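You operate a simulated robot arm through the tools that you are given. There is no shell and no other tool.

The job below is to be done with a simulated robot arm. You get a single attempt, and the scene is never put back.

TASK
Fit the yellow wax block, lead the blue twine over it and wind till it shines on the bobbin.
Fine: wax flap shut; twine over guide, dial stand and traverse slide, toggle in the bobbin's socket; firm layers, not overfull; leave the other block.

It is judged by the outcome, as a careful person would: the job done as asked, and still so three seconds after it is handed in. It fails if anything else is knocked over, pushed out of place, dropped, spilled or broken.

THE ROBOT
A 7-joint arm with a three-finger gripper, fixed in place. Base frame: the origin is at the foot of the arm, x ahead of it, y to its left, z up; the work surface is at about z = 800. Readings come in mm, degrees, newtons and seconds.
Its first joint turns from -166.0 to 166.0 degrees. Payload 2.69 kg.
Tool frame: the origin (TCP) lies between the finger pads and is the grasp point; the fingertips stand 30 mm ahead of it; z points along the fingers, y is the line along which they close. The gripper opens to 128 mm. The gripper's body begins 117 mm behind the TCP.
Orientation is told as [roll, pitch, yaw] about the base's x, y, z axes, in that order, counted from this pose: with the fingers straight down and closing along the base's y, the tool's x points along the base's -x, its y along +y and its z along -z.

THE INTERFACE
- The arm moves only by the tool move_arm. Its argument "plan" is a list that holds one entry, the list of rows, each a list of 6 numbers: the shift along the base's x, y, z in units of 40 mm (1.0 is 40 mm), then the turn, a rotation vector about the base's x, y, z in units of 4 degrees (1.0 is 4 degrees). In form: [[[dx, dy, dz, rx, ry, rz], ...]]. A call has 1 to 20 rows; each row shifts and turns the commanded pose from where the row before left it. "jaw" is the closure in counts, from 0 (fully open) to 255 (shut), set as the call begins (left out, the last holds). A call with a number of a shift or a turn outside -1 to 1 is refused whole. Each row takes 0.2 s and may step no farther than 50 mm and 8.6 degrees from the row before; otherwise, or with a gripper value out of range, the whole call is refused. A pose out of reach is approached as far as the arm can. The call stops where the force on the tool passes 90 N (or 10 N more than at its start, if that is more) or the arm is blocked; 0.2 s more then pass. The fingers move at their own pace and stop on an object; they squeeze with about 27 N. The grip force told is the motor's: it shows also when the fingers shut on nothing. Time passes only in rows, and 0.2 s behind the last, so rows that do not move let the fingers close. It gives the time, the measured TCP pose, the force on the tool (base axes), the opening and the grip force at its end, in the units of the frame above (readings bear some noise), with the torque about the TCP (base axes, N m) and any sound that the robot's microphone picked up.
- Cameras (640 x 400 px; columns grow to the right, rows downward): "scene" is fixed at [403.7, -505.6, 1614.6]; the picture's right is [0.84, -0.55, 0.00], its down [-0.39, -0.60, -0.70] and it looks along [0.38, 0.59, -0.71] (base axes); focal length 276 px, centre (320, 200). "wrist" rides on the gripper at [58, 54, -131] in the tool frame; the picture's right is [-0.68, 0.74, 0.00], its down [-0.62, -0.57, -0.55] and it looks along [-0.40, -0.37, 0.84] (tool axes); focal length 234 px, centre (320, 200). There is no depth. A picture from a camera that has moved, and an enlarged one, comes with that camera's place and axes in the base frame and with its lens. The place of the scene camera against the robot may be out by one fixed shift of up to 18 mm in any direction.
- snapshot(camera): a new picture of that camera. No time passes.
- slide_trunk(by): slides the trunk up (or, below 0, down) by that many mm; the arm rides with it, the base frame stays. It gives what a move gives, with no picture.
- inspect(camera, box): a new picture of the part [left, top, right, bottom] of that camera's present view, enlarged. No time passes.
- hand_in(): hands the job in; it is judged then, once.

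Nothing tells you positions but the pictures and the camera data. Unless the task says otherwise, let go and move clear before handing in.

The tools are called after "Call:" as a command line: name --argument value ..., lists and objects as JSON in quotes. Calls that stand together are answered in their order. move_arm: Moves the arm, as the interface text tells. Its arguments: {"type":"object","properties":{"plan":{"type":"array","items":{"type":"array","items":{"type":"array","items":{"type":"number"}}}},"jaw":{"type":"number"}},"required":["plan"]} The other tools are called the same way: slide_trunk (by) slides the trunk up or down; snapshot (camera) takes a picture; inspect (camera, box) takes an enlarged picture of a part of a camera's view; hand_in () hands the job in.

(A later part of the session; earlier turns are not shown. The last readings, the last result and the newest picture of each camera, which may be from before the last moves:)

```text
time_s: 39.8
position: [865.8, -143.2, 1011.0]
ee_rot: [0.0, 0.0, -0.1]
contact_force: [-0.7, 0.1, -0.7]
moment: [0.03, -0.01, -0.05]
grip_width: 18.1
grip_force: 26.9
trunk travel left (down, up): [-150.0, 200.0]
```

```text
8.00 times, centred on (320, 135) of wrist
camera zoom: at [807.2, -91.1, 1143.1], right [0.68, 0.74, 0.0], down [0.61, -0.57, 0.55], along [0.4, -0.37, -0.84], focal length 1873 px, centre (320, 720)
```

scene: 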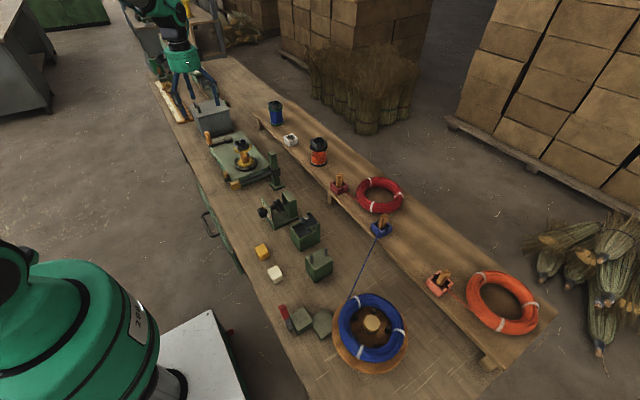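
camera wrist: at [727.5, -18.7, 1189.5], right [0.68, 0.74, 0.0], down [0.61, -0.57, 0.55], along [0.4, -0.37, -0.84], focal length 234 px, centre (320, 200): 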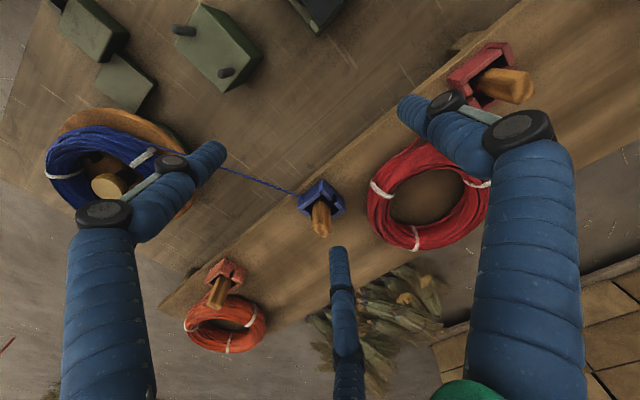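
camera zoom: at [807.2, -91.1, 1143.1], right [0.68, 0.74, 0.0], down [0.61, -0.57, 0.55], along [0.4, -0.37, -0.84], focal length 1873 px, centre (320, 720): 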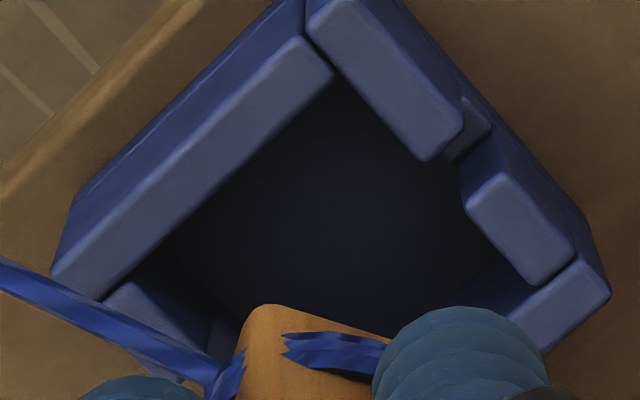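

The toggle came free easily; its lower end is about 61 mm below the TCP, with the twine tied near that end. Now I carry it to the coil side of the guide, at (650, -190).

Call:
move_arm --plan '[[[-0.9, -0.2, 0, 0, 0, 0], [-0.9, -0.2, 0, 0, 0, 0], [-0.9, -0.2, 0, 0, 0, 0], [-0.9, -0.2, 0, 0, 0, 0], [-0.9, -0.2, 0, 0, 0, 0], [-0.9, -0.2, 0, 0, 0, 0]]]'

Call:
inspect --camera "scene" --box '[250, 180, 420, 390]'

Call:
snapshot --camera "wrist"

```text
time_s: 41.2
position: [651.3, -191.6, 1010.4]
ee_rot: [0.1, 0.0, -0.1]
contact_force: [0.1, -0.2, -0.1]
moment: [-0.01, 0.0, 0.01]
grip_width: 18.0
grip_force: 26.9
trunk travel left (down, up): [-150.0, 200.0]
```

```text
1.90 times, centred on (335, 285) of scene
camera zoom: at [403.7, -505.6, 1614.6], right [0.84, -0.55, 0.0], down [-0.39, -0.6, -0.7], along [0.38, 0.59, -0.71], focal length 525 px, centre (291, 38)
```

zoom: 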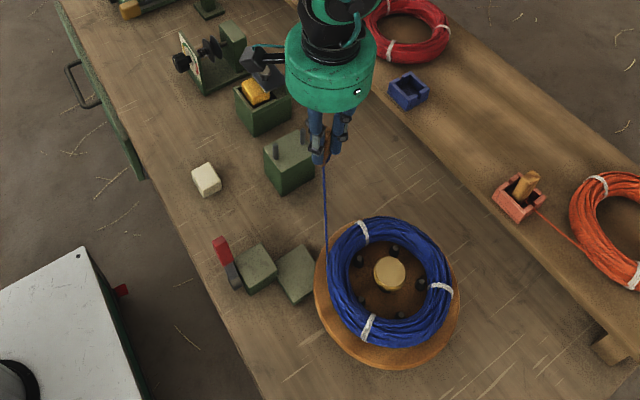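

```text
taken
camera wrist: at [592.8, -139.4, 1142.6], right [0.68, 0.74, 0.0], down [0.61, -0.57, 0.55], along [0.4, -0.37, -0.84], focal length 234 px, centre (320, 200)
```

wrist: 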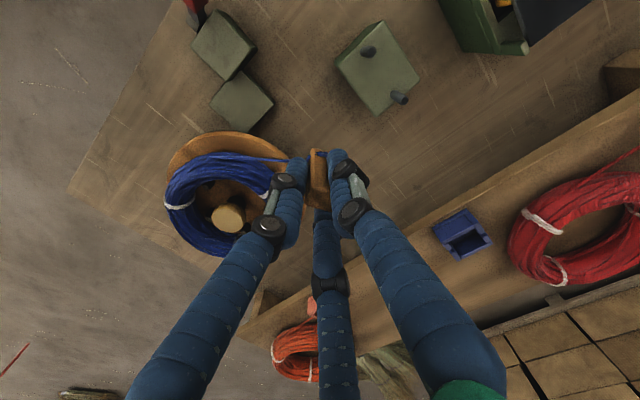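

The twine follows as a straight line off the coil's -x side with no noticeable drag. I'll lower the toggle and lead it between the two guide pins (mid-line x ≈ 647) along +y.

Call:
move_arm --plan '[[[-0.1, 0, -0.6, 0, 0, 0], [0, 0, -0.55, 0, 0, 0], [0, 0.6, 0, 0, 0, 0], [0, 0.8, 0, 0, 0, 0], [0, 0.8, 0, 0, 0, 0], [0, 0.8, 0, 0, 0, 0]]]'

Call:
inspect --camera "scene" --box '[250, 180, 420, 390]'

Call:
snapshot --camera "wrist"

```text
time_s: 42.6
position: [644.2, -71.4, 962.8]
ee_rot: [0.0, 0.0, -0.1]
contact_force: [-0.7, 0.0, 0.7]
moment: [0.02, 0.02, -0.02]
grip_width: 18.2
grip_force: 26.8
trunk travel left (down, up): [-150.0, 200.0]
```

```text
1.90 times, centred on (335, 285) of scene
camera zoom: at [403.7, -505.6, 1614.6], right [0.84, -0.55, 0.0], down [-0.39, -0.6, -0.7], along [0.38, 0.59, -0.71], focal length 525 px, centre (291, 38)
```

zoom: 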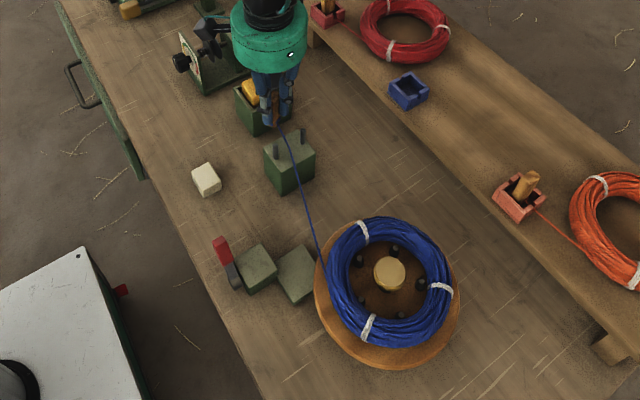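

```text
taken
camera wrist: at [586.3, -18.5, 1095.5], right [0.68, 0.74, 0.0], down [0.61, -0.57, 0.55], along [0.4, -0.37, -0.84], focal length 234 px, centre (320, 200)
```

wrist: 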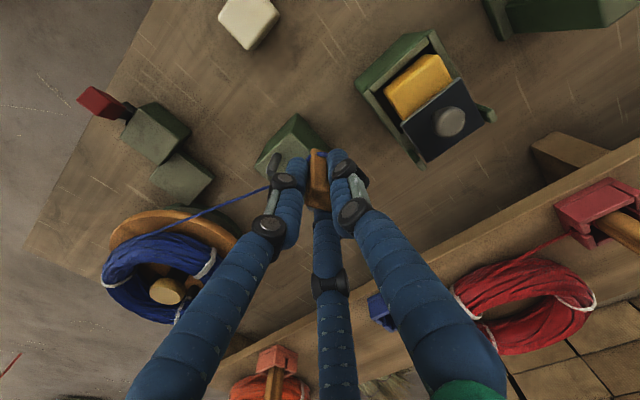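

The twine now lies between the guide pins. I'll raise slightly and pass over the exposed wax strip, checking the pull.

Call:
move_arm --plan '[[[0.2, 0.2, 0.25, 0, 0, 0], [0, 0.8, 0, 0, 0, 0], [0, 0.8, 0, 0, 0, 0], [0, 0.8, 0, 0, 0, 0], [0, 0.8, 0, 0, 0, 0]]]'

Call:
inspect --camera "scene" --box '[240, 180, 370, 300]'

Call:
snapshot --camera "wrist"

```text
time_s: 43.8
position: [653.9, 63.3, 971.5]
ee_rot: [0.0, 0.0, 0.0]
contact_force: [0.0, -0.5, 0.3]
moment: [0.01, 0.0, -0.01]
grip_width: 18.0
grip_force: 26.8
trunk travel left (down, up): [-150.0, 200.0]
```

```text
3.33 times, centred on (305, 240) of scene
camera zoom: at [403.7, -505.6, 1614.6], right [0.84, -0.55, 0.0], down [-0.39, -0.6, -0.7], along [0.38, 0.59, -0.71], focal length 919 px, centre (370, 67)
```

zoom: 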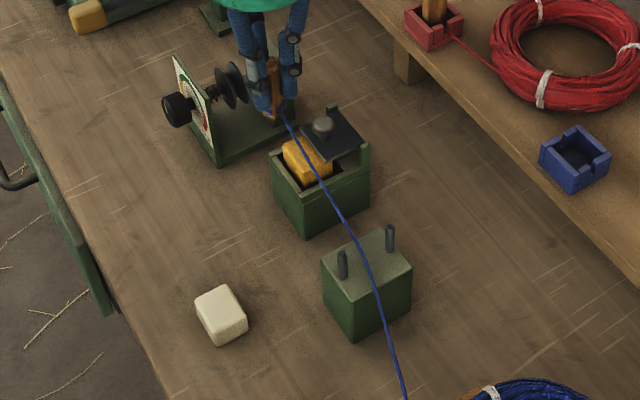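

```text
taken
camera wrist: at [594.9, 116.7, 1104.7], right [0.68, 0.74, 0.0], down [0.61, -0.57, 0.55], along [0.4, -0.37, -0.84], focal length 234 px, centre (320, 200)
```

wrist: 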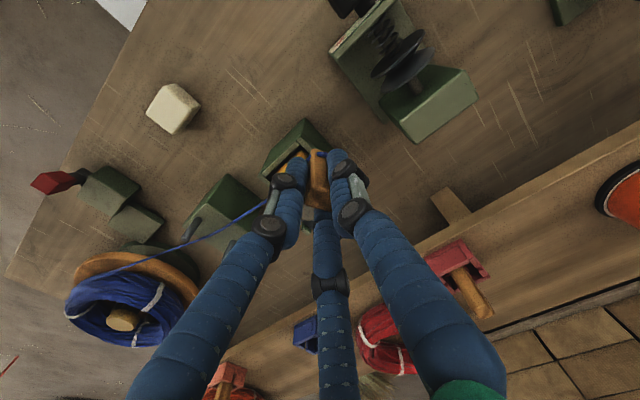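

The twine lies between the pins and over the wax, with no noticeable drag. Next, over the dial stand's disc gap at x ≈ 648, clearing the disc tops.

Call:
move_arm --plan '[[[-0.14, 0.7, 0.15, 0, 0, 0], [0, 0.9, 0, 0, 0, 0], [0, 0.9, 0, 0, 0, 0], [0, 0.9, 0, 0, 0, 0], [0, 0.9, 0, 0, 0, 0], [0, 0.5, 0, 0, 0, 0]]]'

Call:
inspect --camera "scene" --box '[220, 150, 350, 280]'

Call:
snapshot --camera "wrist"

```text
time_s: 45.2
position: [647.9, 257.0, 977.6]
ee_rot: [0.1, 0.0, -0.1]
contact_force: [0.6, 0.8, 0.3]
moment: [-0.02, -0.01, -0.02]
grip_width: 18.3
grip_force: 26.8
trunk travel left (down, up): [-150.0, 200.0]
```

```text
3.08 times, centred on (285, 215) of scene
camera zoom: at [403.7, -505.6, 1614.6], right [0.84, -0.55, 0.0], down [-0.39, -0.6, -0.7], along [0.38, 0.59, -0.71], focal length 848 px, centre (428, 154)
```

zoom: 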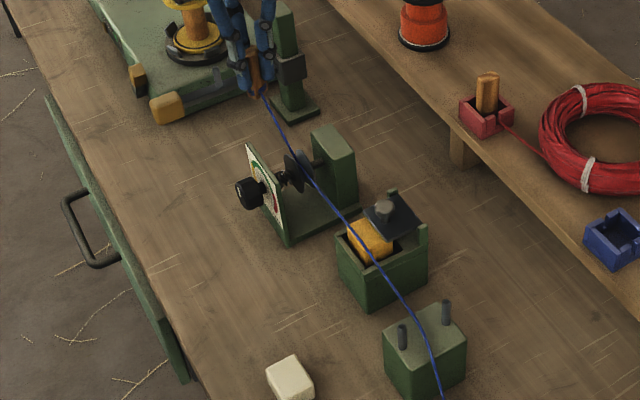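

```text
taken
camera wrist: at [589.2, 309.9, 1110.5], right [0.68, 0.74, 0.0], down [0.62, -0.57, 0.55], along [0.4, -0.37, -0.84], focal length 234 px, centre (320, 200)
```

wrist: 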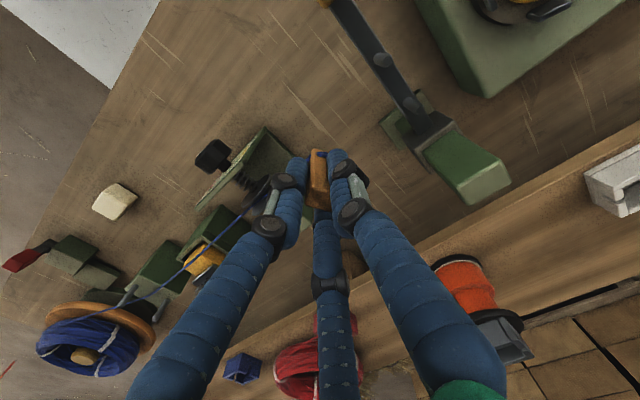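

Call:
inspect --camera "scene" --box '[262, 185, 322, 255]'

Call:
inspect --camera "wrist" --box '[110, 120, 330, 320]'

```text
5.71 times, centred on (292, 220) of scene
camera zoom: at [403.7, -505.6, 1614.6], right [0.84, -0.55, 0.0], down [-0.39, -0.6, -0.7], along [0.38, 0.59, -0.71], focal length 1575 px, centre (480, 86)
```

zoom: 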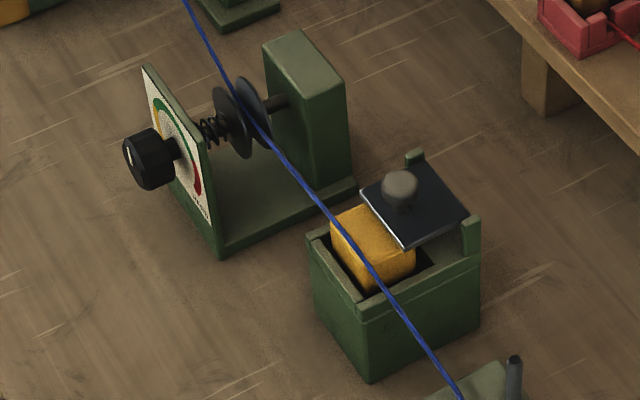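

```text
2.00 times, centred on (220, 220) of wrist
camera zoom: at [589.2, 309.9, 1110.5], right [0.68, 0.74, 0.0], down [0.62, -0.57, 0.55], along [0.4, -0.37, -0.84], focal length 468 px, centre (520, 160)
```

zoom: 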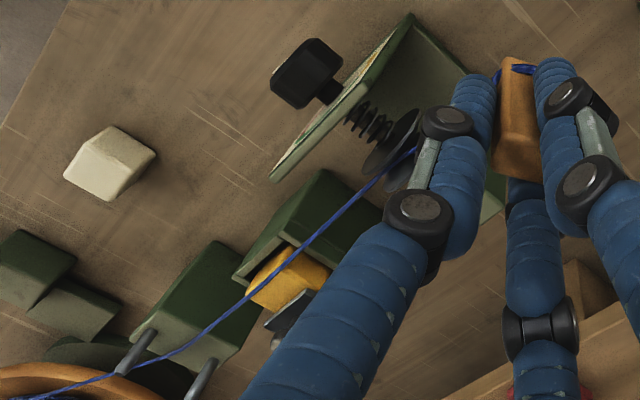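

The twine passes through the disc gap, along the wax and between the guide pins. Now I lower a little and go between the traverse pins (y ≈ 344).

Call:
move_arm --plan '[[[0, 0.4, -0.4, 0, 0, 0], [0, 0.6, 0, 0, 0, 0], [0, 0.7, 0, 0, 0, 0], [0, 0.7, 0, 0, 0, 0], [0, 0.5, 0, 0, 0, 0]]]'

Call:
inspect --camera "scene" --box '[200, 120, 310, 220]'

Call:
snapshot --camera "wrist"

```text
time_s: 46.4
position: [647.6, 371.3, 962.4]
ee_rot: [0.1, 0.0, -0.2]
contact_force: [-0.8, 0.3, 0.2]
moment: [0.02, -0.06, 0.0]
grip_width: 18.1
grip_force: 27.5
trunk travel left (down, up): [-150.0, 200.0]
```

```text
4.00 times, centred on (255, 170) of scene
camera zoom: at [403.7, -505.6, 1614.6], right [0.84, -0.55, 0.0], down [-0.39, -0.6, -0.7], along [0.38, 0.59, -0.71], focal length 1102 px, centre (580, 320)
```

zoom: 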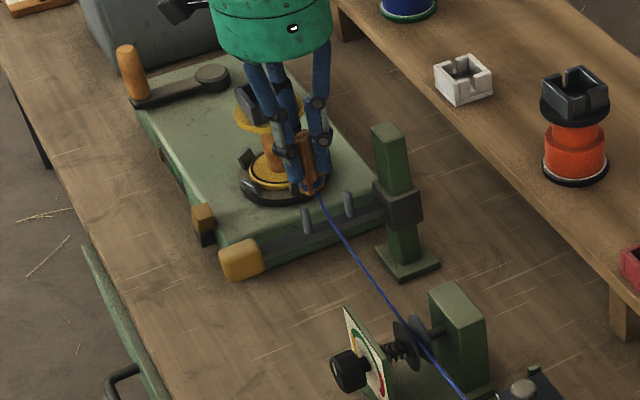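

```text
taken
camera wrist: at [589.3, 424.7, 1095.3], right [0.68, 0.74, 0.0], down [0.61, -0.57, 0.55], along [0.4, -0.37, -0.84], focal length 234 px, centre (320, 200)
```

wrist: 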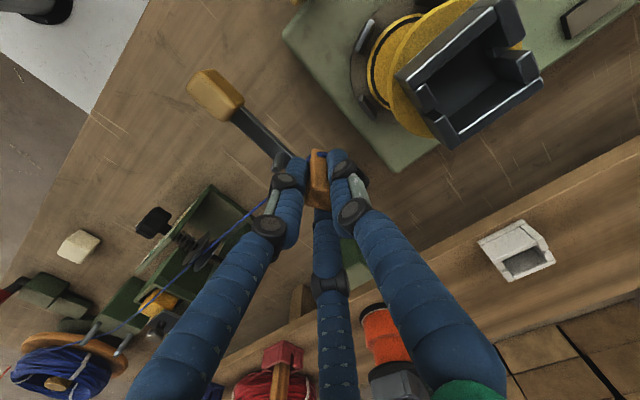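

The toggle has passed between the traverse pins. Raising it now to clear the bobbin socket rim, then I'll measure the socket.

Call:
move_arm --plan '[[[0, 0.1, 0.9, 0, 0, 0], [0, 0.1, 0.9, 0, 0, 0], [0, 0.1, 0.4, 0, 0, 0]]]'

Call:
snapshot --camera "wrist"

Call:
inspect --camera "wrist" --box '[320, 0, 480, 140]'

Call:
inspect --camera "scene" --box '[200, 100, 310, 200]'

```text
time_s: 47.2
position: [648.4, 382.5, 1051.6]
ee_rot: [0.1, -0.1, -0.1]
contact_force: [-0.5, -0.6, -0.1]
moment: [-0.01, 0.01, 0.0]
grip_width: 17.9
grip_force: 26.6
trunk travel left (down, up): [-150.0, 200.0]
```

```text
taken
camera wrist: at [590.4, 436.9, 1183.5], right [0.68, 0.74, 0.0], down [0.61, -0.57, 0.55], along [0.4, -0.37, -0.84], focal length 234 px, centre (320, 200)
```

wrist: 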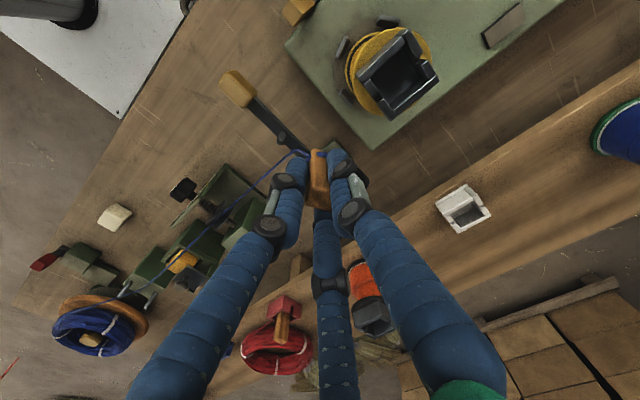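

```text
2.86 times, centred on (400, 70) of wrist
camera zoom: at [590.4, 436.9, 1183.5], right [0.68, 0.74, 0.0], down [0.61, -0.57, 0.55], along [0.4, -0.37, -0.84], focal length 669 px, centre (91, 571)
```

zoom: 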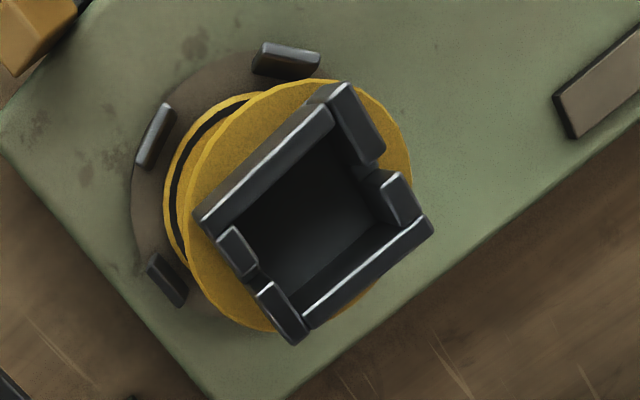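

```text
4.00 times, centred on (255, 150) of scene
camera zoom: at [403.7, -505.6, 1614.6], right [0.84, -0.55, 0.0], down [-0.39, -0.6, -0.7], along [0.38, 0.59, -0.71], focal length 1102 px, centre (580, 400)
```

zoom: 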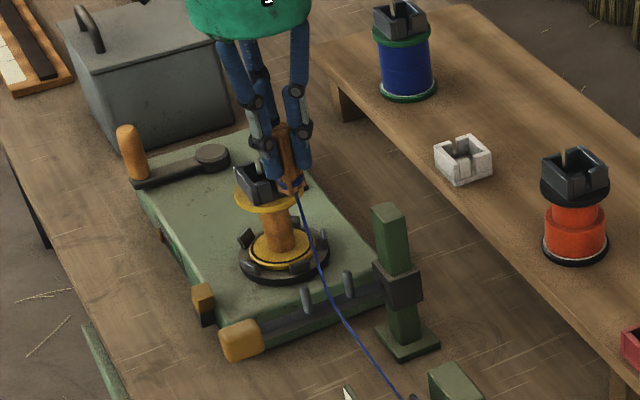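

The socket centre is about (648, 471), rim z ≈ 966, with slots facing ±y so the twine can leave on the -y side. Moving the toggle above it.

Call:
move_arm --plan '[[[0, 0.74, 0, 0, 0, 0], [0.01, 0.74, 0, 0, 0, 0], [0.01, 0.74, 0, 0, 0, 0], [0, 0, 0, 0, 0, 0]]]'

Call:
inspect --camera "wrist" --box '[250, 90, 390, 210]'

Call:
inspect --camera "scene" --box '[210, 120, 280, 190]'

```text
time_s: 48.2
position: [649.3, 472.2, 1051.6]
ee_rot: [-0.1, 0.0, -0.1]
contact_force: [0.0, 0.4, -0.1]
moment: [-0.03, 0.0, 0.0]
grip_width: 18.2
grip_force: 26.8
trunk travel left (down, up): [-150.0, 200.0]
```

```text
3.33 times, centred on (320, 150) of wrist
camera zoom: at [591.9, 525.9, 1183.4], right [0.68, 0.74, 0.0], down [0.61, -0.57, 0.55], along [0.4, -0.37, -0.84], focal length 781 px, centre (320, 367)
```

zoom: 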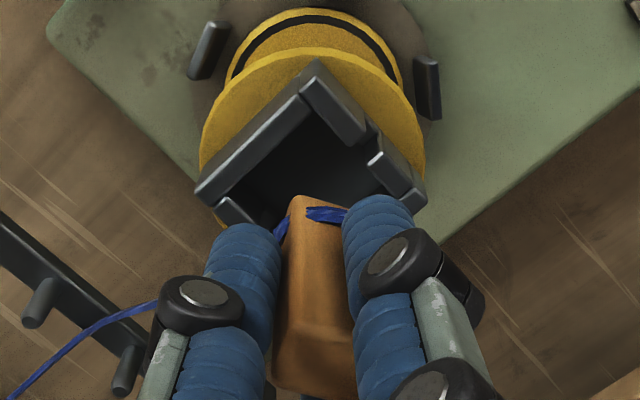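

```text
5.71 times, centred on (245, 155) of scene
camera zoom: at [403.7, -505.6, 1614.6], right [0.84, -0.55, 0.0], down [-0.39, -0.6, -0.7], along [0.38, 0.59, -0.71], focal length 1575 px, centre (749, 457)
```

zoom: 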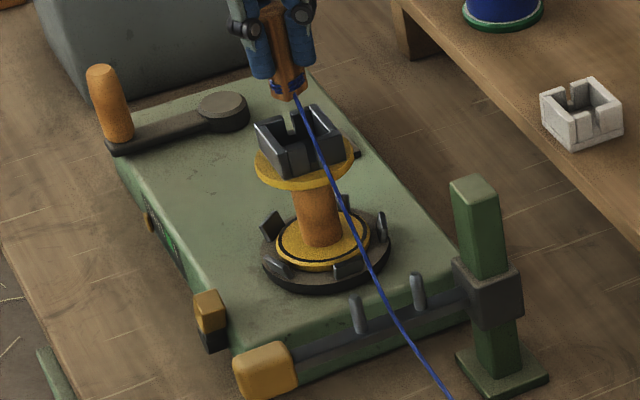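

Call:
move_arm --plan '[[[0, -0.03, -0.45, 0, 0, 0], [0, 0, -0.45, 0, 0, 0]]]'

Call:
inspect --camera "scene" --box '[210, 120, 280, 190]'

Call:
inspect --camera "wrist" --box '[250, 90, 390, 210]'

```text
time_s: 48.8
position: [650.7, 471.0, 1014.8]
ee_rot: [0.1, -0.1, -0.1]
contact_force: [0.4, 0.5, 0.7]
moment: [-0.03, 0.02, -0.02]
grip_width: 17.8
grip_force: 27.0
trunk travel left (down, up): [-150.0, 200.0]
```

```text
5.71 times, centred on (245, 155) of scene
camera zoom: at [403.7, -505.6, 1614.6], right [0.84, -0.55, 0.0], down [-0.39, -0.6, -0.7], along [0.38, 0.59, -0.71], focal length 1575 px, centre (749, 457)
```

zoom: 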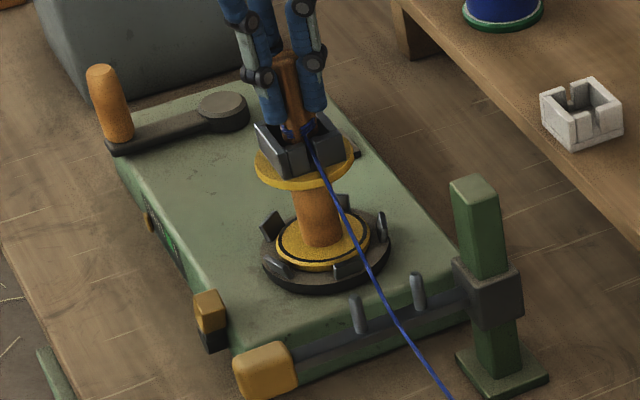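

```text
3.33 times, centred on (320, 150) of wrist
camera zoom: at [591.8, 524.0, 1148.0], right [0.68, 0.74, 0.0], down [0.61, -0.57, 0.55], along [0.4, -0.37, -0.84], focal length 781 px, centre (320, 367)
```

zoom: 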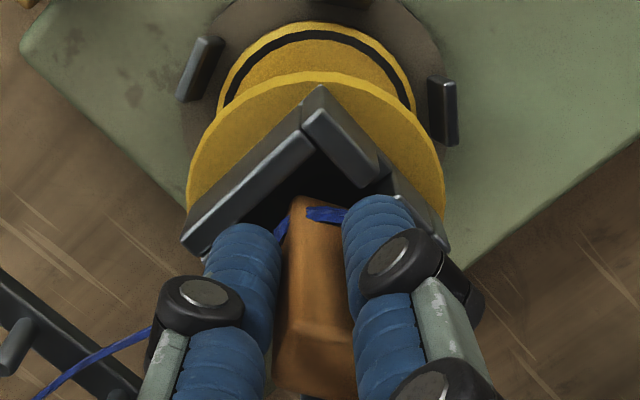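

Call:
move_arm --plan '[[[-0.02, 0, -0.1, 0, 0, 0], [0, 0, -0.1, 0, 0, 0]]]'

Call:
move_arm --plan '[[[0, 0, -0.08, 0, 0, 0]]]'

```text
time_s: 49.4
position: [648.7, 472.8, 1008.7]
ee_rot: [0.0, 0.0, 0.0]
contact_force: [0.1, 0.0, -0.3]
moment: [-0.01, 0.02, 0.02]
grip_width: 18.0
grip_force: 27.6
trunk travel left (down, up): [-150.0, 200.0]
```

```text
time_s: 49.8
position: [649.5, 470.8, 1003.7]
ee_rot: [0.0, -0.1, -0.2]
contact_force: [0.3, -0.1, -0.5]
moment: [0.01, -0.01, 0.02]
grip_width: 18.1
grip_force: 27.9
trunk travel left (down, up): [-150.0, 200.0]
```

Call:
move_arm --plan '[[[0, 0, -0.06, 0, 0, 0]]]'

Call:
move_arm --plan '[[[0, 0, -0.05, 0, 0, 0]]]'

Call:
inspect --camera "scene" --box '[225, 125, 270, 170]'

```text
time_s: 50.2
position: [650.2, 471.5, 1003.4]
ee_rot: [0.1, -0.1, -0.1]
contact_force: [-0.8, 0.1, 7.1]
moment: [0.08, -0.03, -0.02]
grip_width: 18.0
grip_force: 27.0
trunk travel left (down, up): [-150.0, 200.0]
```

```text
time_s: 50.6
position: [649.3, 472.1, 1001.9]
ee_rot: [0.0, -0.2, -0.1]
contact_force: [0.4, -2.0, 20.4]
moment: [0.05, -0.23, 0.0]
grip_width: 18.0
grip_force: 27.3
trunk travel left (down, up): [-150.0, 200.0]
```

```text
8.89 times, centred on (248, 148) of scene
camera zoom: at [403.7, -505.6, 1614.6], right [0.84, -0.55, 0.0], down [-0.39, -0.6, -0.7], along [0.38, 0.59, -0.71], focal length 2450 px, centre (964, 667)
```

zoom: 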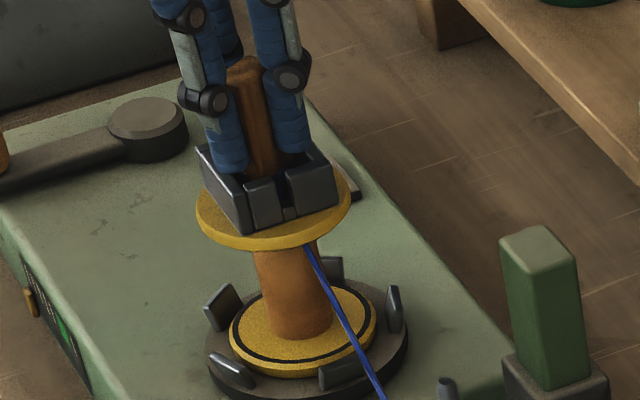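

The toggle is seated in the socket and the twine now leads from the bobbin core to the traverse. Releasing and rising clear.

Call:
move_arm --plan '[[[0, 0, 0.04, 0, 0, 0], [0, 0, 0, 0, 0, 0]]]' --jaw 140

Call:
move_arm --plan '[[[0, 0, 0.5, 0, 0, 0], [0, 0, 1, 0, 0, 0], [-0.3, 0, 0.7, 0, 0, 0]]]'

Call:
snapshot --camera "wrist"

Call:
inspect --camera "scene" --box '[200, 110, 300, 200]'

Call:
inspect --camera "scene" --box '[240, 160, 370, 300]'

```text
time_s: 51.2
position: [648.5, 471.2, 1001.1]
ee_rot: [0.0, 0.1, -0.2]
contact_force: [-0.6, 0.5, 1.0]
moment: [0.01, 0.0, -0.03]
grip_width: 58.4
grip_force: 0.1
trunk travel left (down, up): [-150.0, 200.0]
```

```text
time_s: 52.0
position: [636.4, 469.6, 1089.0]
ee_rot: [0.1, 0.1, -0.1]
contact_force: [-0.8, 0.0, -0.1]
moment: [0.0, 0.02, 0.01]
grip_width: 57.8
grip_force: 0.1
trunk travel left (down, up): [-150.0, 200.0]
```

```text
taken
camera wrist: at [577.3, 523.0, 1221.4], right [0.68, 0.74, 0.0], down [0.61, -0.57, 0.55], along [0.4, -0.37, -0.84], focal length 234 px, centre (320, 200)
```

wrist: 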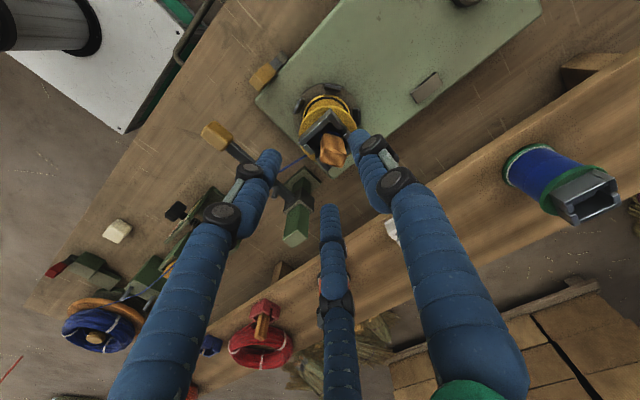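

```text
4.44 times, centred on (250, 155) of scene
camera zoom: at [403.7, -505.6, 1614.6], right [0.84, -0.55, 0.0], down [-0.39, -0.6, -0.7], along [0.38, 0.59, -0.71], focal length 1225 px, centre (631, 400)
```

zoom: 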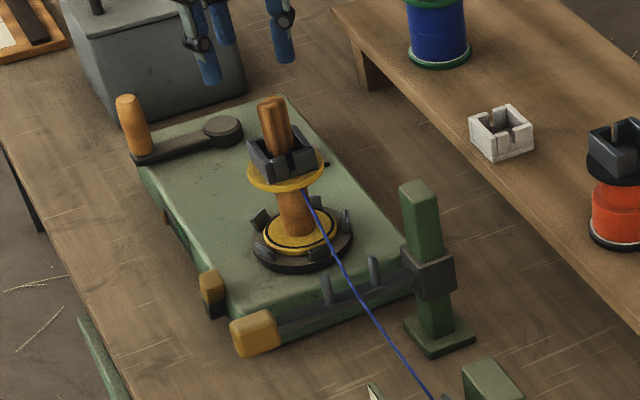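

```text
2.86 times, centred on (305, 230) of scene
camera zoom: at [403.7, -505.6, 1614.6], right [0.84, -0.55, 0.0], down [-0.39, -0.6, -0.7], along [0.38, 0.59, -0.71], focal length 788 px, centre (363, 114)
```

zoom: 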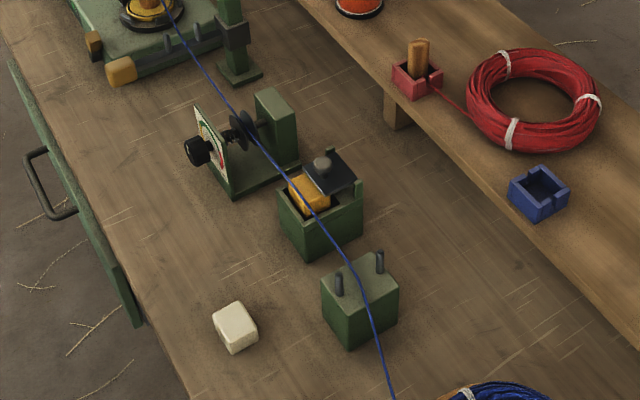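

The toggle stands in the socket and the twine runs through every station. I'll zoom on the wax/disc/guide and traverse contacts.

Call:
inspect --camera "scene" --box '[270, 190, 330, 260]'

Call:
inspect --camera "scene" --box '[225, 125, 295, 195]'

Call:
inspect --camera "scene" --box '[295, 235, 345, 285]'

Call:
inspect --camera "wrist" --box '[60, 120, 320, 320]'

```text
5.71 times, centred on (300, 225) of scene
camera zoom: at [403.7, -505.6, 1614.6], right [0.84, -0.55, 0.0], down [-0.39, -0.6, -0.7], along [0.38, 0.59, -0.71], focal length 1575 px, centre (434, 57)
```

zoom: 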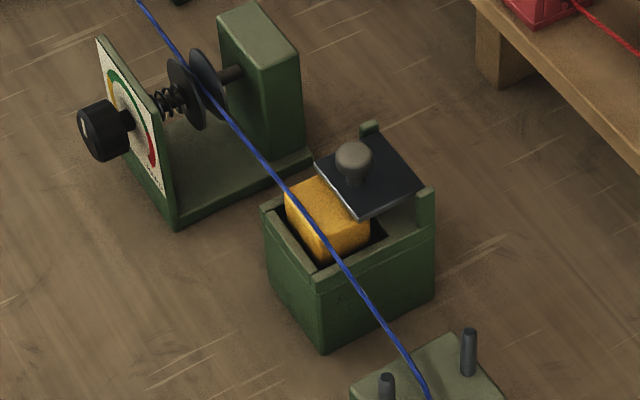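

```text
5.71 times, centred on (260, 160) of scene
camera zoom: at [403.7, -505.6, 1614.6], right [0.84, -0.55, 0.0], down [-0.39, -0.6, -0.7], along [0.38, 0.59, -0.71], focal length 1575 px, centre (663, 429)
```

zoom: 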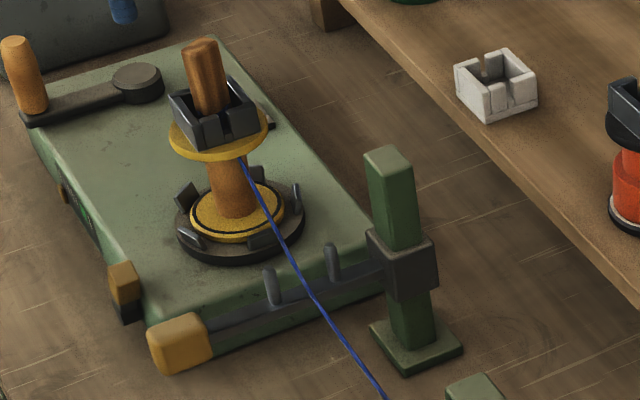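

```text
8.00 times, centred on (320, 260) of scene
camera zoom: at [403.7, -505.6, 1614.6], right [0.84, -0.55, 0.0], down [-0.39, -0.6, -0.7], along [0.38, 0.59, -0.71], focal length 2205 px, centre (320, -280)
```

zoom: 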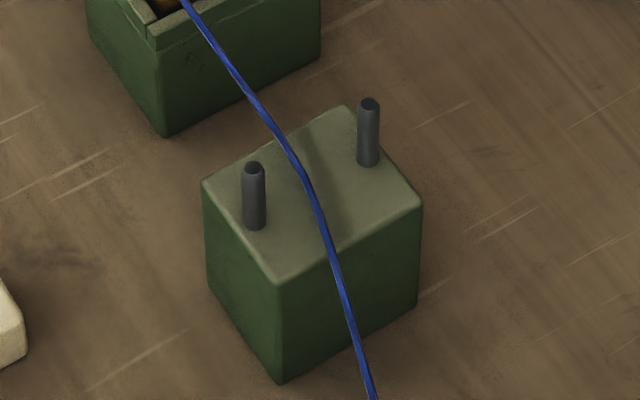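

```text
2.00 times, centred on (190, 220) of wrist
camera zoom: at [577.3, 523.0, 1221.4], right [0.68, 0.74, 0.0], down [0.61, -0.57, 0.55], along [0.4, -0.37, -0.84], focal length 468 px, centre (580, 160)
```

zoom: 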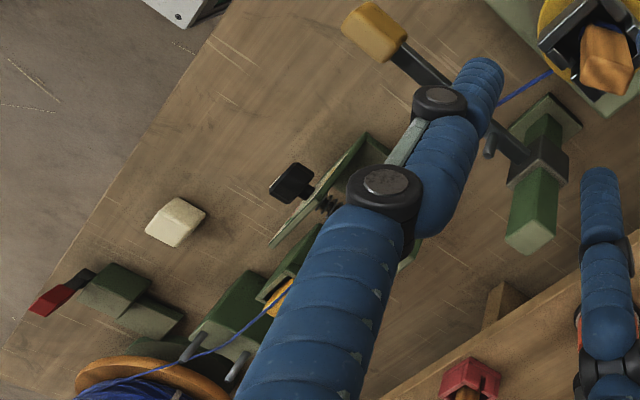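

The route is good: twine bends at the guide between its pins, runs over the wax, through the disc gap and between the traverse pins to the bobbin. Next I'll look at the crank and its surroundings.

Call:
move_arm --plan '[[[-0.4, 0.9, 0, 0, 0, 0], [-0.4, 0.9, 0, 0, 0, 0], [-0.4, 0.9, 0, 0, 0, 0], [-0.4, 0.9, 0, 0, 0, 0], [-0.4, 0.9, 0, 0, 0, 0], [-0.4, 0.9, 0, 0, 0, 0], [-0.2, 0.9, 0, 0, 0, 0]]]' --jaw 0

Call:
snapshot --camera "wrist"

Call:
inspect --camera "wrist" --box '[230, 90, 410, 270]'

```text
time_s: 53.6
position: [532.7, 723.7, 1088.7]
ee_rot: [-0.1, 0.0, -0.1]
contact_force: [-0.5, -0.6, 0.8]
moment: [0.02, -0.05, -0.02]
grip_width: 128.3
grip_force: 0.1
trunk travel left (down, up): [-150.0, 200.0]
```

```text
taken
camera wrist: at [474.7, 777.2, 1220.5], right [0.68, 0.74, 0.0], down [0.61, -0.57, 0.55], along [0.4, -0.37, -0.84], focal length 234 px, centre (320, 200)
```

wrist: 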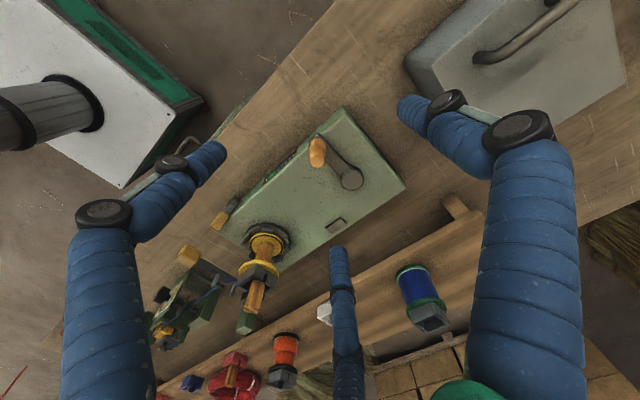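

```text
2.22 times, centred on (320, 180) of wrist
camera zoom: at [474.7, 777.2, 1220.5], right [0.68, 0.74, 0.0], down [0.61, -0.57, 0.55], along [0.4, -0.37, -0.84], focal length 520 px, centre (320, 244)
```

zoom: 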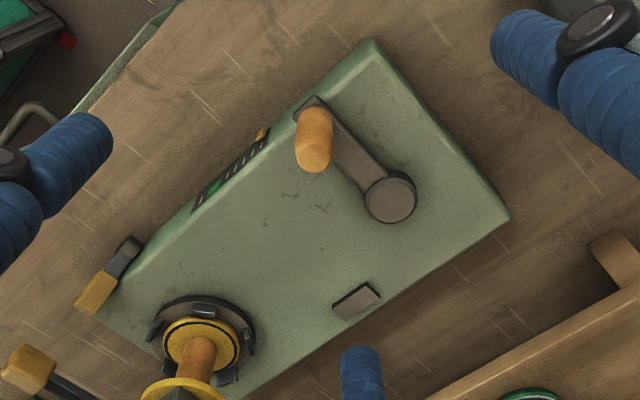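

The crank hub is at about (646, 691, 872) and the wooden handle at (563, 692), top z ≈ 938, so the crank radius is about 83 mm. The far side of the circle is ~1030 mm from the base, so I'll test reach above it first.

Call:
move_arm --plan '[[[0.8, 0.15, -0.2, 0, 0, 0], [0.8, 0.15, -0.2, 0, 0, 0], [0.8, 0.15, -0.3, 0, 0, 0], [0.8, 0.15, -0.3, 0, 0, 0], [0.8, 0.15, -0.3, 0, 0, 0], [0.1, 0.1, -0.1, 0, 0, 0], [0, 0, 0, 0, 0, 0]]]'

```text
time_s: 55.2
position: [696.7, 758.0, 1033.4]
ee_rot: [0.1, -0.1, 0.0]
contact_force: [0.1, -0.3, 0.3]
moment: [0.01, 0.0, -0.01]
grip_width: 128.1
grip_force: 0.1
trunk travel left (down, up): [-150.0, 200.0]
```

Call:
move_arm --plan '[[[0, 0, -0.8, 0, 0, 0], [0, 0, -0.8, 0, 0, 0], [0, 0, -0.75, 0, 0, 0], [0, 0, 0, 0, 0, 0]]]'

```text
time_s: 56.2
position: [696.3, 758.4, 937.4]
ee_rot: [0.0, 0.1, -0.2]
contact_force: [0.1, 0.2, -0.9]
moment: [0.0, 0.04, -0.01]
grip_width: 128.1
grip_force: 0.0
trunk travel left (down, up): [-150.0, 200.0]
```

Full reach around the crank circle is confirmed. Now I'll go above the crank handle with the jaws at about 60 mm.

Call:
move_arm --plan '[[[0, 0, 0.8, 0, 0, 0], [0, 0, 0.8, 0, 0, 0], [-0.85, -0.42, 0, 0, 0, 0], [-0.85, -0.42, 0, 0, 0, 0], [-0.85, -0.42, 0, 0, 0, 0], [-0.78, -0.4, 0, 0, 0, 0]]]' --jaw 140

Call:
inspect --camera "wrist" --box '[250, 90, 390, 210]'

Call:
snapshot --camera "wrist"

```text
time_s: 57.6
position: [564.9, 691.1, 1002.4]
ee_rot: [0.0, -0.1, -0.1]
contact_force: [0.2, -0.7, -0.1]
moment: [-0.02, 0.05, 0.0]
grip_width: 57.6
grip_force: 0.0
trunk travel left (down, up): [-150.0, 200.0]
```

```text
3.33 times, centred on (320, 150) of wrist
camera zoom: at [505.4, 744.3, 1135.2], right [0.68, 0.74, 0.0], down [0.61, -0.57, 0.55], along [0.4, -0.37, -0.84], focal length 781 px, centre (320, 367)
```

zoom: 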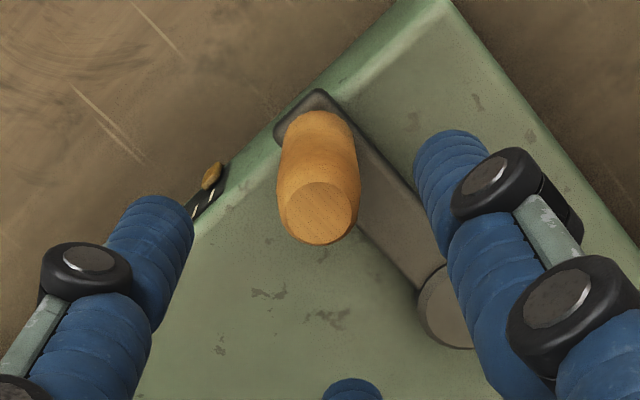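

```text
taken
camera wrist: at [505.4, 744.3, 1135.2], right [0.68, 0.74, 0.0], down [0.61, -0.57, 0.55], along [0.4, -0.37, -0.84], focal length 234 px, centre (320, 200)
```

wrist: 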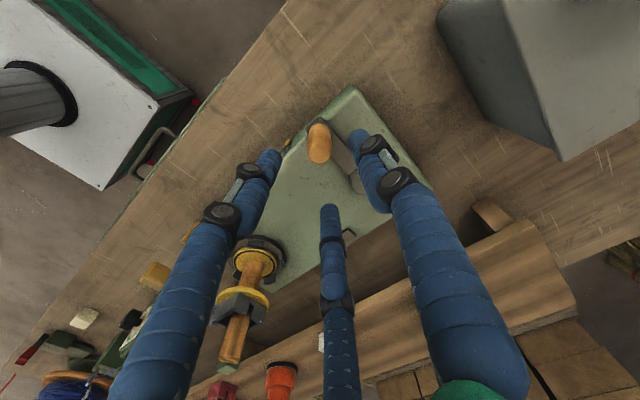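

Call:
move_arm --plan '[[[-0.02, 0, -0.95, 0, 0, 0], [-0.02, 0, -0.95, 0, 0, 0]]]'

Call:
move_arm --plan '[[[0, 0, 0, 0, 0, 0], [0, 0, 0, 0, 0, 0]]]' --jaw 255

Call:
inspect --camera "wrist" --box '[250, 90, 390, 210]'

```text
time_s: 58.2
position: [563.3, 691.5, 926.1]
ee_rot: [0.1, 0.0, -0.1]
contact_force: [0.4, -0.2, 0.3]
moment: [0.01, 0.03, 0.01]
grip_width: 57.7
grip_force: 0.1
trunk travel left (down, up): [-150.0, 200.0]
```

```text
time_s: 58.8
position: [564.5, 690.4, 925.8]
ee_rot: [0.1, -0.1, -0.1]
contact_force: [15.5, -1.1, -1.3]
moment: [0.22, -0.55, -0.02]
grip_width: 24.2
grip_force: 45.0
trunk travel left (down, up): [-150.0, 200.0]
```

```text
3.33 times, centred on (320, 150) of wrist
camera zoom: at [505.5, 743.6, 1058.8], right [0.68, 0.74, 0.0], down [0.61, -0.57, 0.55], along [0.4, -0.37, -0.84], focal length 781 px, centre (320, 367)
```

zoom: 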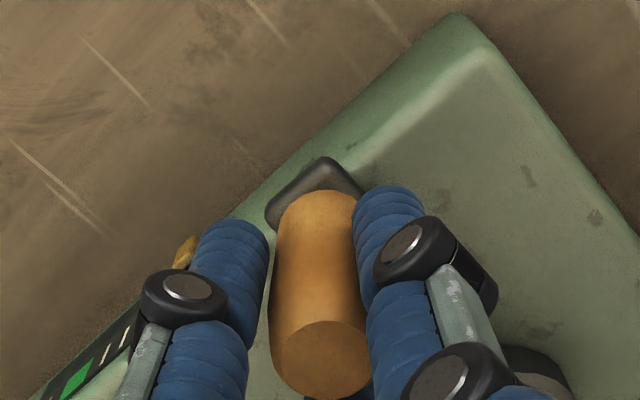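

The handle is gripped (24 mm). I'll try a gentle 10° turn clockwise (seen from above) and watch the force.

Call:
move_arm --plan '[[[0.01, 0.18, 0, 0, 0, 0], [0.025, 0.18, 0, 0, 0, 0]]]'

Call:
inspect --camera "scene" --box '[190, 100, 290, 190]'

```text
time_s: 59.4
position: [565.3, 705.2, 925.9]
ee_rot: [0.0, -0.1, -0.1]
contact_force: [26.4, -4.1, -3.4]
moment: [-0.07, -0.83, -0.04]
grip_width: 24.1
grip_force: 45.0
trunk travel left (down, up): [-150.0, 200.0]
```

```text
4.44 times, centred on (240, 145) of scene
camera zoom: at [403.7, -505.6, 1614.6], right [0.84, -0.55, 0.0], down [-0.39, -0.6, -0.7], along [0.38, 0.59, -0.71], focal length 1225 px, centre (676, 444)
```

zoom: 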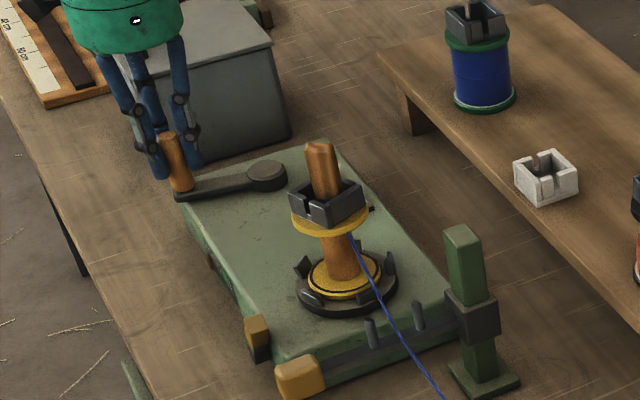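

Call:
move_arm --plan '[[[0.18, 0.335, 0, 0, 0, 0], [0.155, 0.33, 0, 0, 0, 0], [0.208, 0.298, 0, 0, 0, 0]]]'

Call:
inspect --camera "scene" --box '[190, 100, 290, 190]'

```text
time_s: 60.2
position: [584.1, 745.1, 926.4]
ee_rot: [0.0, 0.1, 0.0]
contact_force: [0.5, 1.6, -5.5]
moment: [-0.13, 0.74, 0.03]
grip_width: 23.9
grip_force: 45.0
trunk travel left (down, up): [-150.0, 200.0]
```

```text
4.44 times, centred on (240, 145) of scene
camera zoom: at [403.7, -505.6, 1614.6], right [0.84, -0.55, 0.0], down [-0.39, -0.6, -0.7], along [0.38, 0.59, -0.71], focal length 1225 px, centre (676, 444)
```

zoom: 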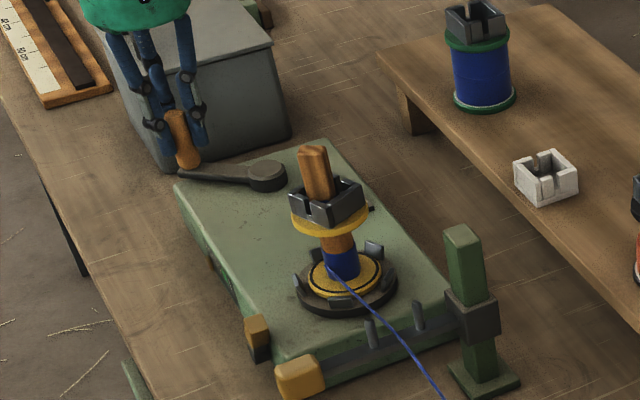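

Call:
inspect --camera "scene" --box '[225, 125, 285, 185]'

Call:
inspect --camera "scene" --box '[255, 180, 405, 380]'

Call:
snapshot --camera "wrist"

```text
6.67 times, centred on (255, 155) of scene
camera zoom: at [403.7, -505.6, 1614.6], right [0.84, -0.55, 0.0], down [-0.39, -0.6, -0.7], along [0.38, 0.59, -0.71], focal length 1838 px, centre (753, 500)
```

zoom: 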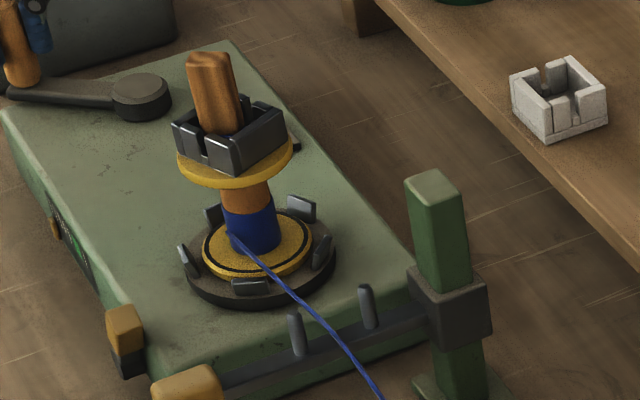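

```text
2.00 times, centred on (330, 280) of scene
camera zoom: at [403.7, -505.6, 1614.6], right [0.84, -0.55, 0.0], down [-0.39, -0.6, -0.7], along [0.38, 0.59, -0.71], focal length 551 px, centre (300, 40)
```

zoom: 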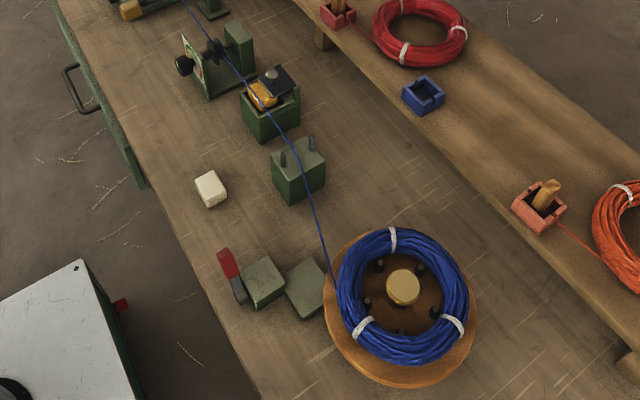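

```text
taken
camera wrist: at [526.6, 797.6, 1058.8], right [0.68, 0.74, 0.0], down [0.62, -0.57, 0.55], along [0.4, -0.37, -0.84], focal length 234 px, centre (320, 200)
```

wrist: 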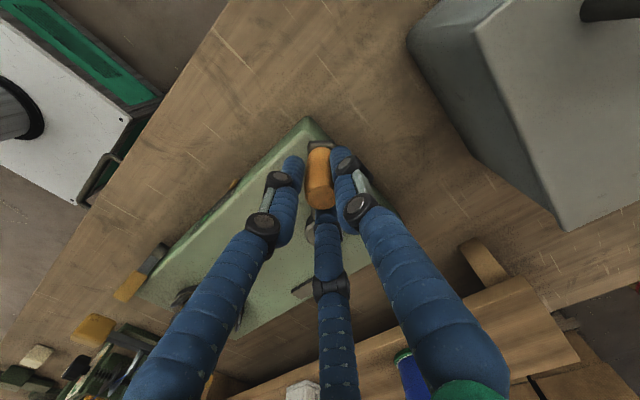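

The crank turns freely, the bobbin spins and blue twine is building on the core's lower half, with the swift paying out. I'll continue the circle in a small chunk and keep checking forces.

Call:
move_arm --plan '[[[0.4, 0.365, 0, 0, 0, 0], [0.48, 0.25, 0, 0, 0, 0], [0.53, 0.1175, 0, 0, 0, 0], [0.54, -0.025, 0, 0, 0, 0], [0.5175, -0.1625, 0, 0, 0, 0], [0.4575, -0.29, 0, 0, 0, 0]]]'

Call:
inspect --camera "scene" --box '[200, 100, 290, 190]'

```text
time_s: 61.6
position: [704.7, 751.9, 925.6]
ee_rot: [0.1, -0.1, -0.1]
contact_force: [12.3, 9.8, -5.3]
moment: [0.62, -0.12, 0.01]
grip_width: 23.6
grip_force: 45.1
trunk travel left (down, up): [-150.0, 200.0]
```

```text
4.44 times, centred on (245, 145) of scene
camera zoom: at [403.7, -505.6, 1614.6], right [0.84, -0.55, 0.0], down [-0.39, -0.6, -0.7], along [0.38, 0.59, -0.71], focal length 1225 px, centre (653, 444)
```

zoom: 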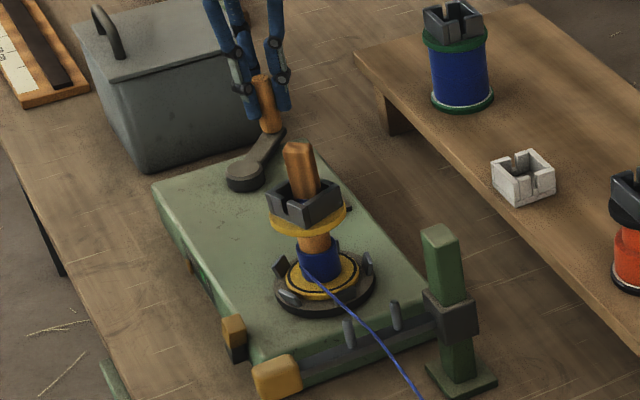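

Call:
inspect --camera "scene" --box '[205, 140, 245, 180]'

Call:
inspect --camera "scene" --box '[230, 135, 280, 175]'

```text
10.00 times, centred on (225, 160) of scene
camera zoom: at [403.7, -505.6, 1614.6], right [0.84, -0.55, 0.0], down [-0.39, -0.6, -0.7], along [0.38, 0.59, -0.71], focal length 2756 px, centre (1270, 600)
```

zoom: 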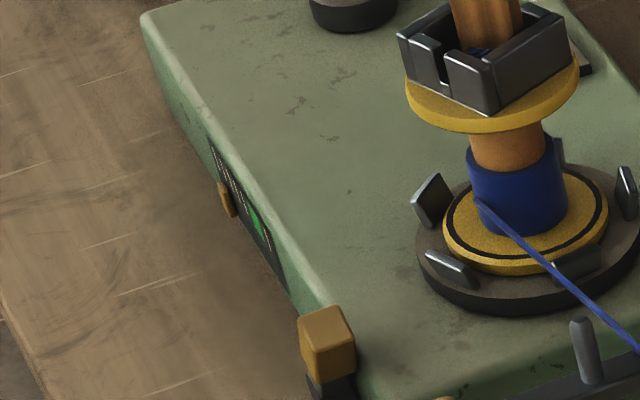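

```text
10.00 times, centred on (255, 155) of scene
camera zoom: at [403.7, -505.6, 1614.6], right [0.84, -0.55, 0.0], down [-0.39, -0.6, -0.7], along [0.38, 0.59, -0.71], focal length 2756 px, centre (970, 650)
```

zoom: 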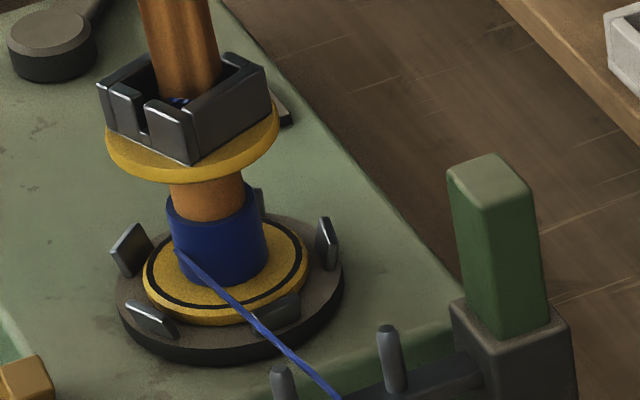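

Call:
inspect --camera "scene" --box '[208, 150, 228, 170]'

```text
16.00 times, centred on (218, 160) of scene
camera zoom: at [403.7, -505.6, 1614.6], right [0.84, -0.55, 0.0], down [-0.39, -0.6, -0.7], along [0.38, 0.59, -0.71], focal length 4410 px, centre (1952, 840)
```

zoom: 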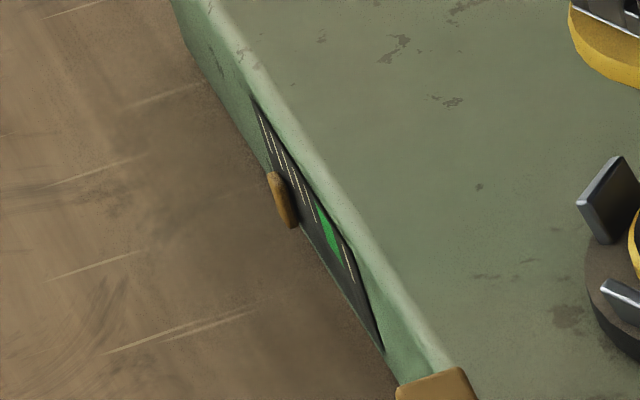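

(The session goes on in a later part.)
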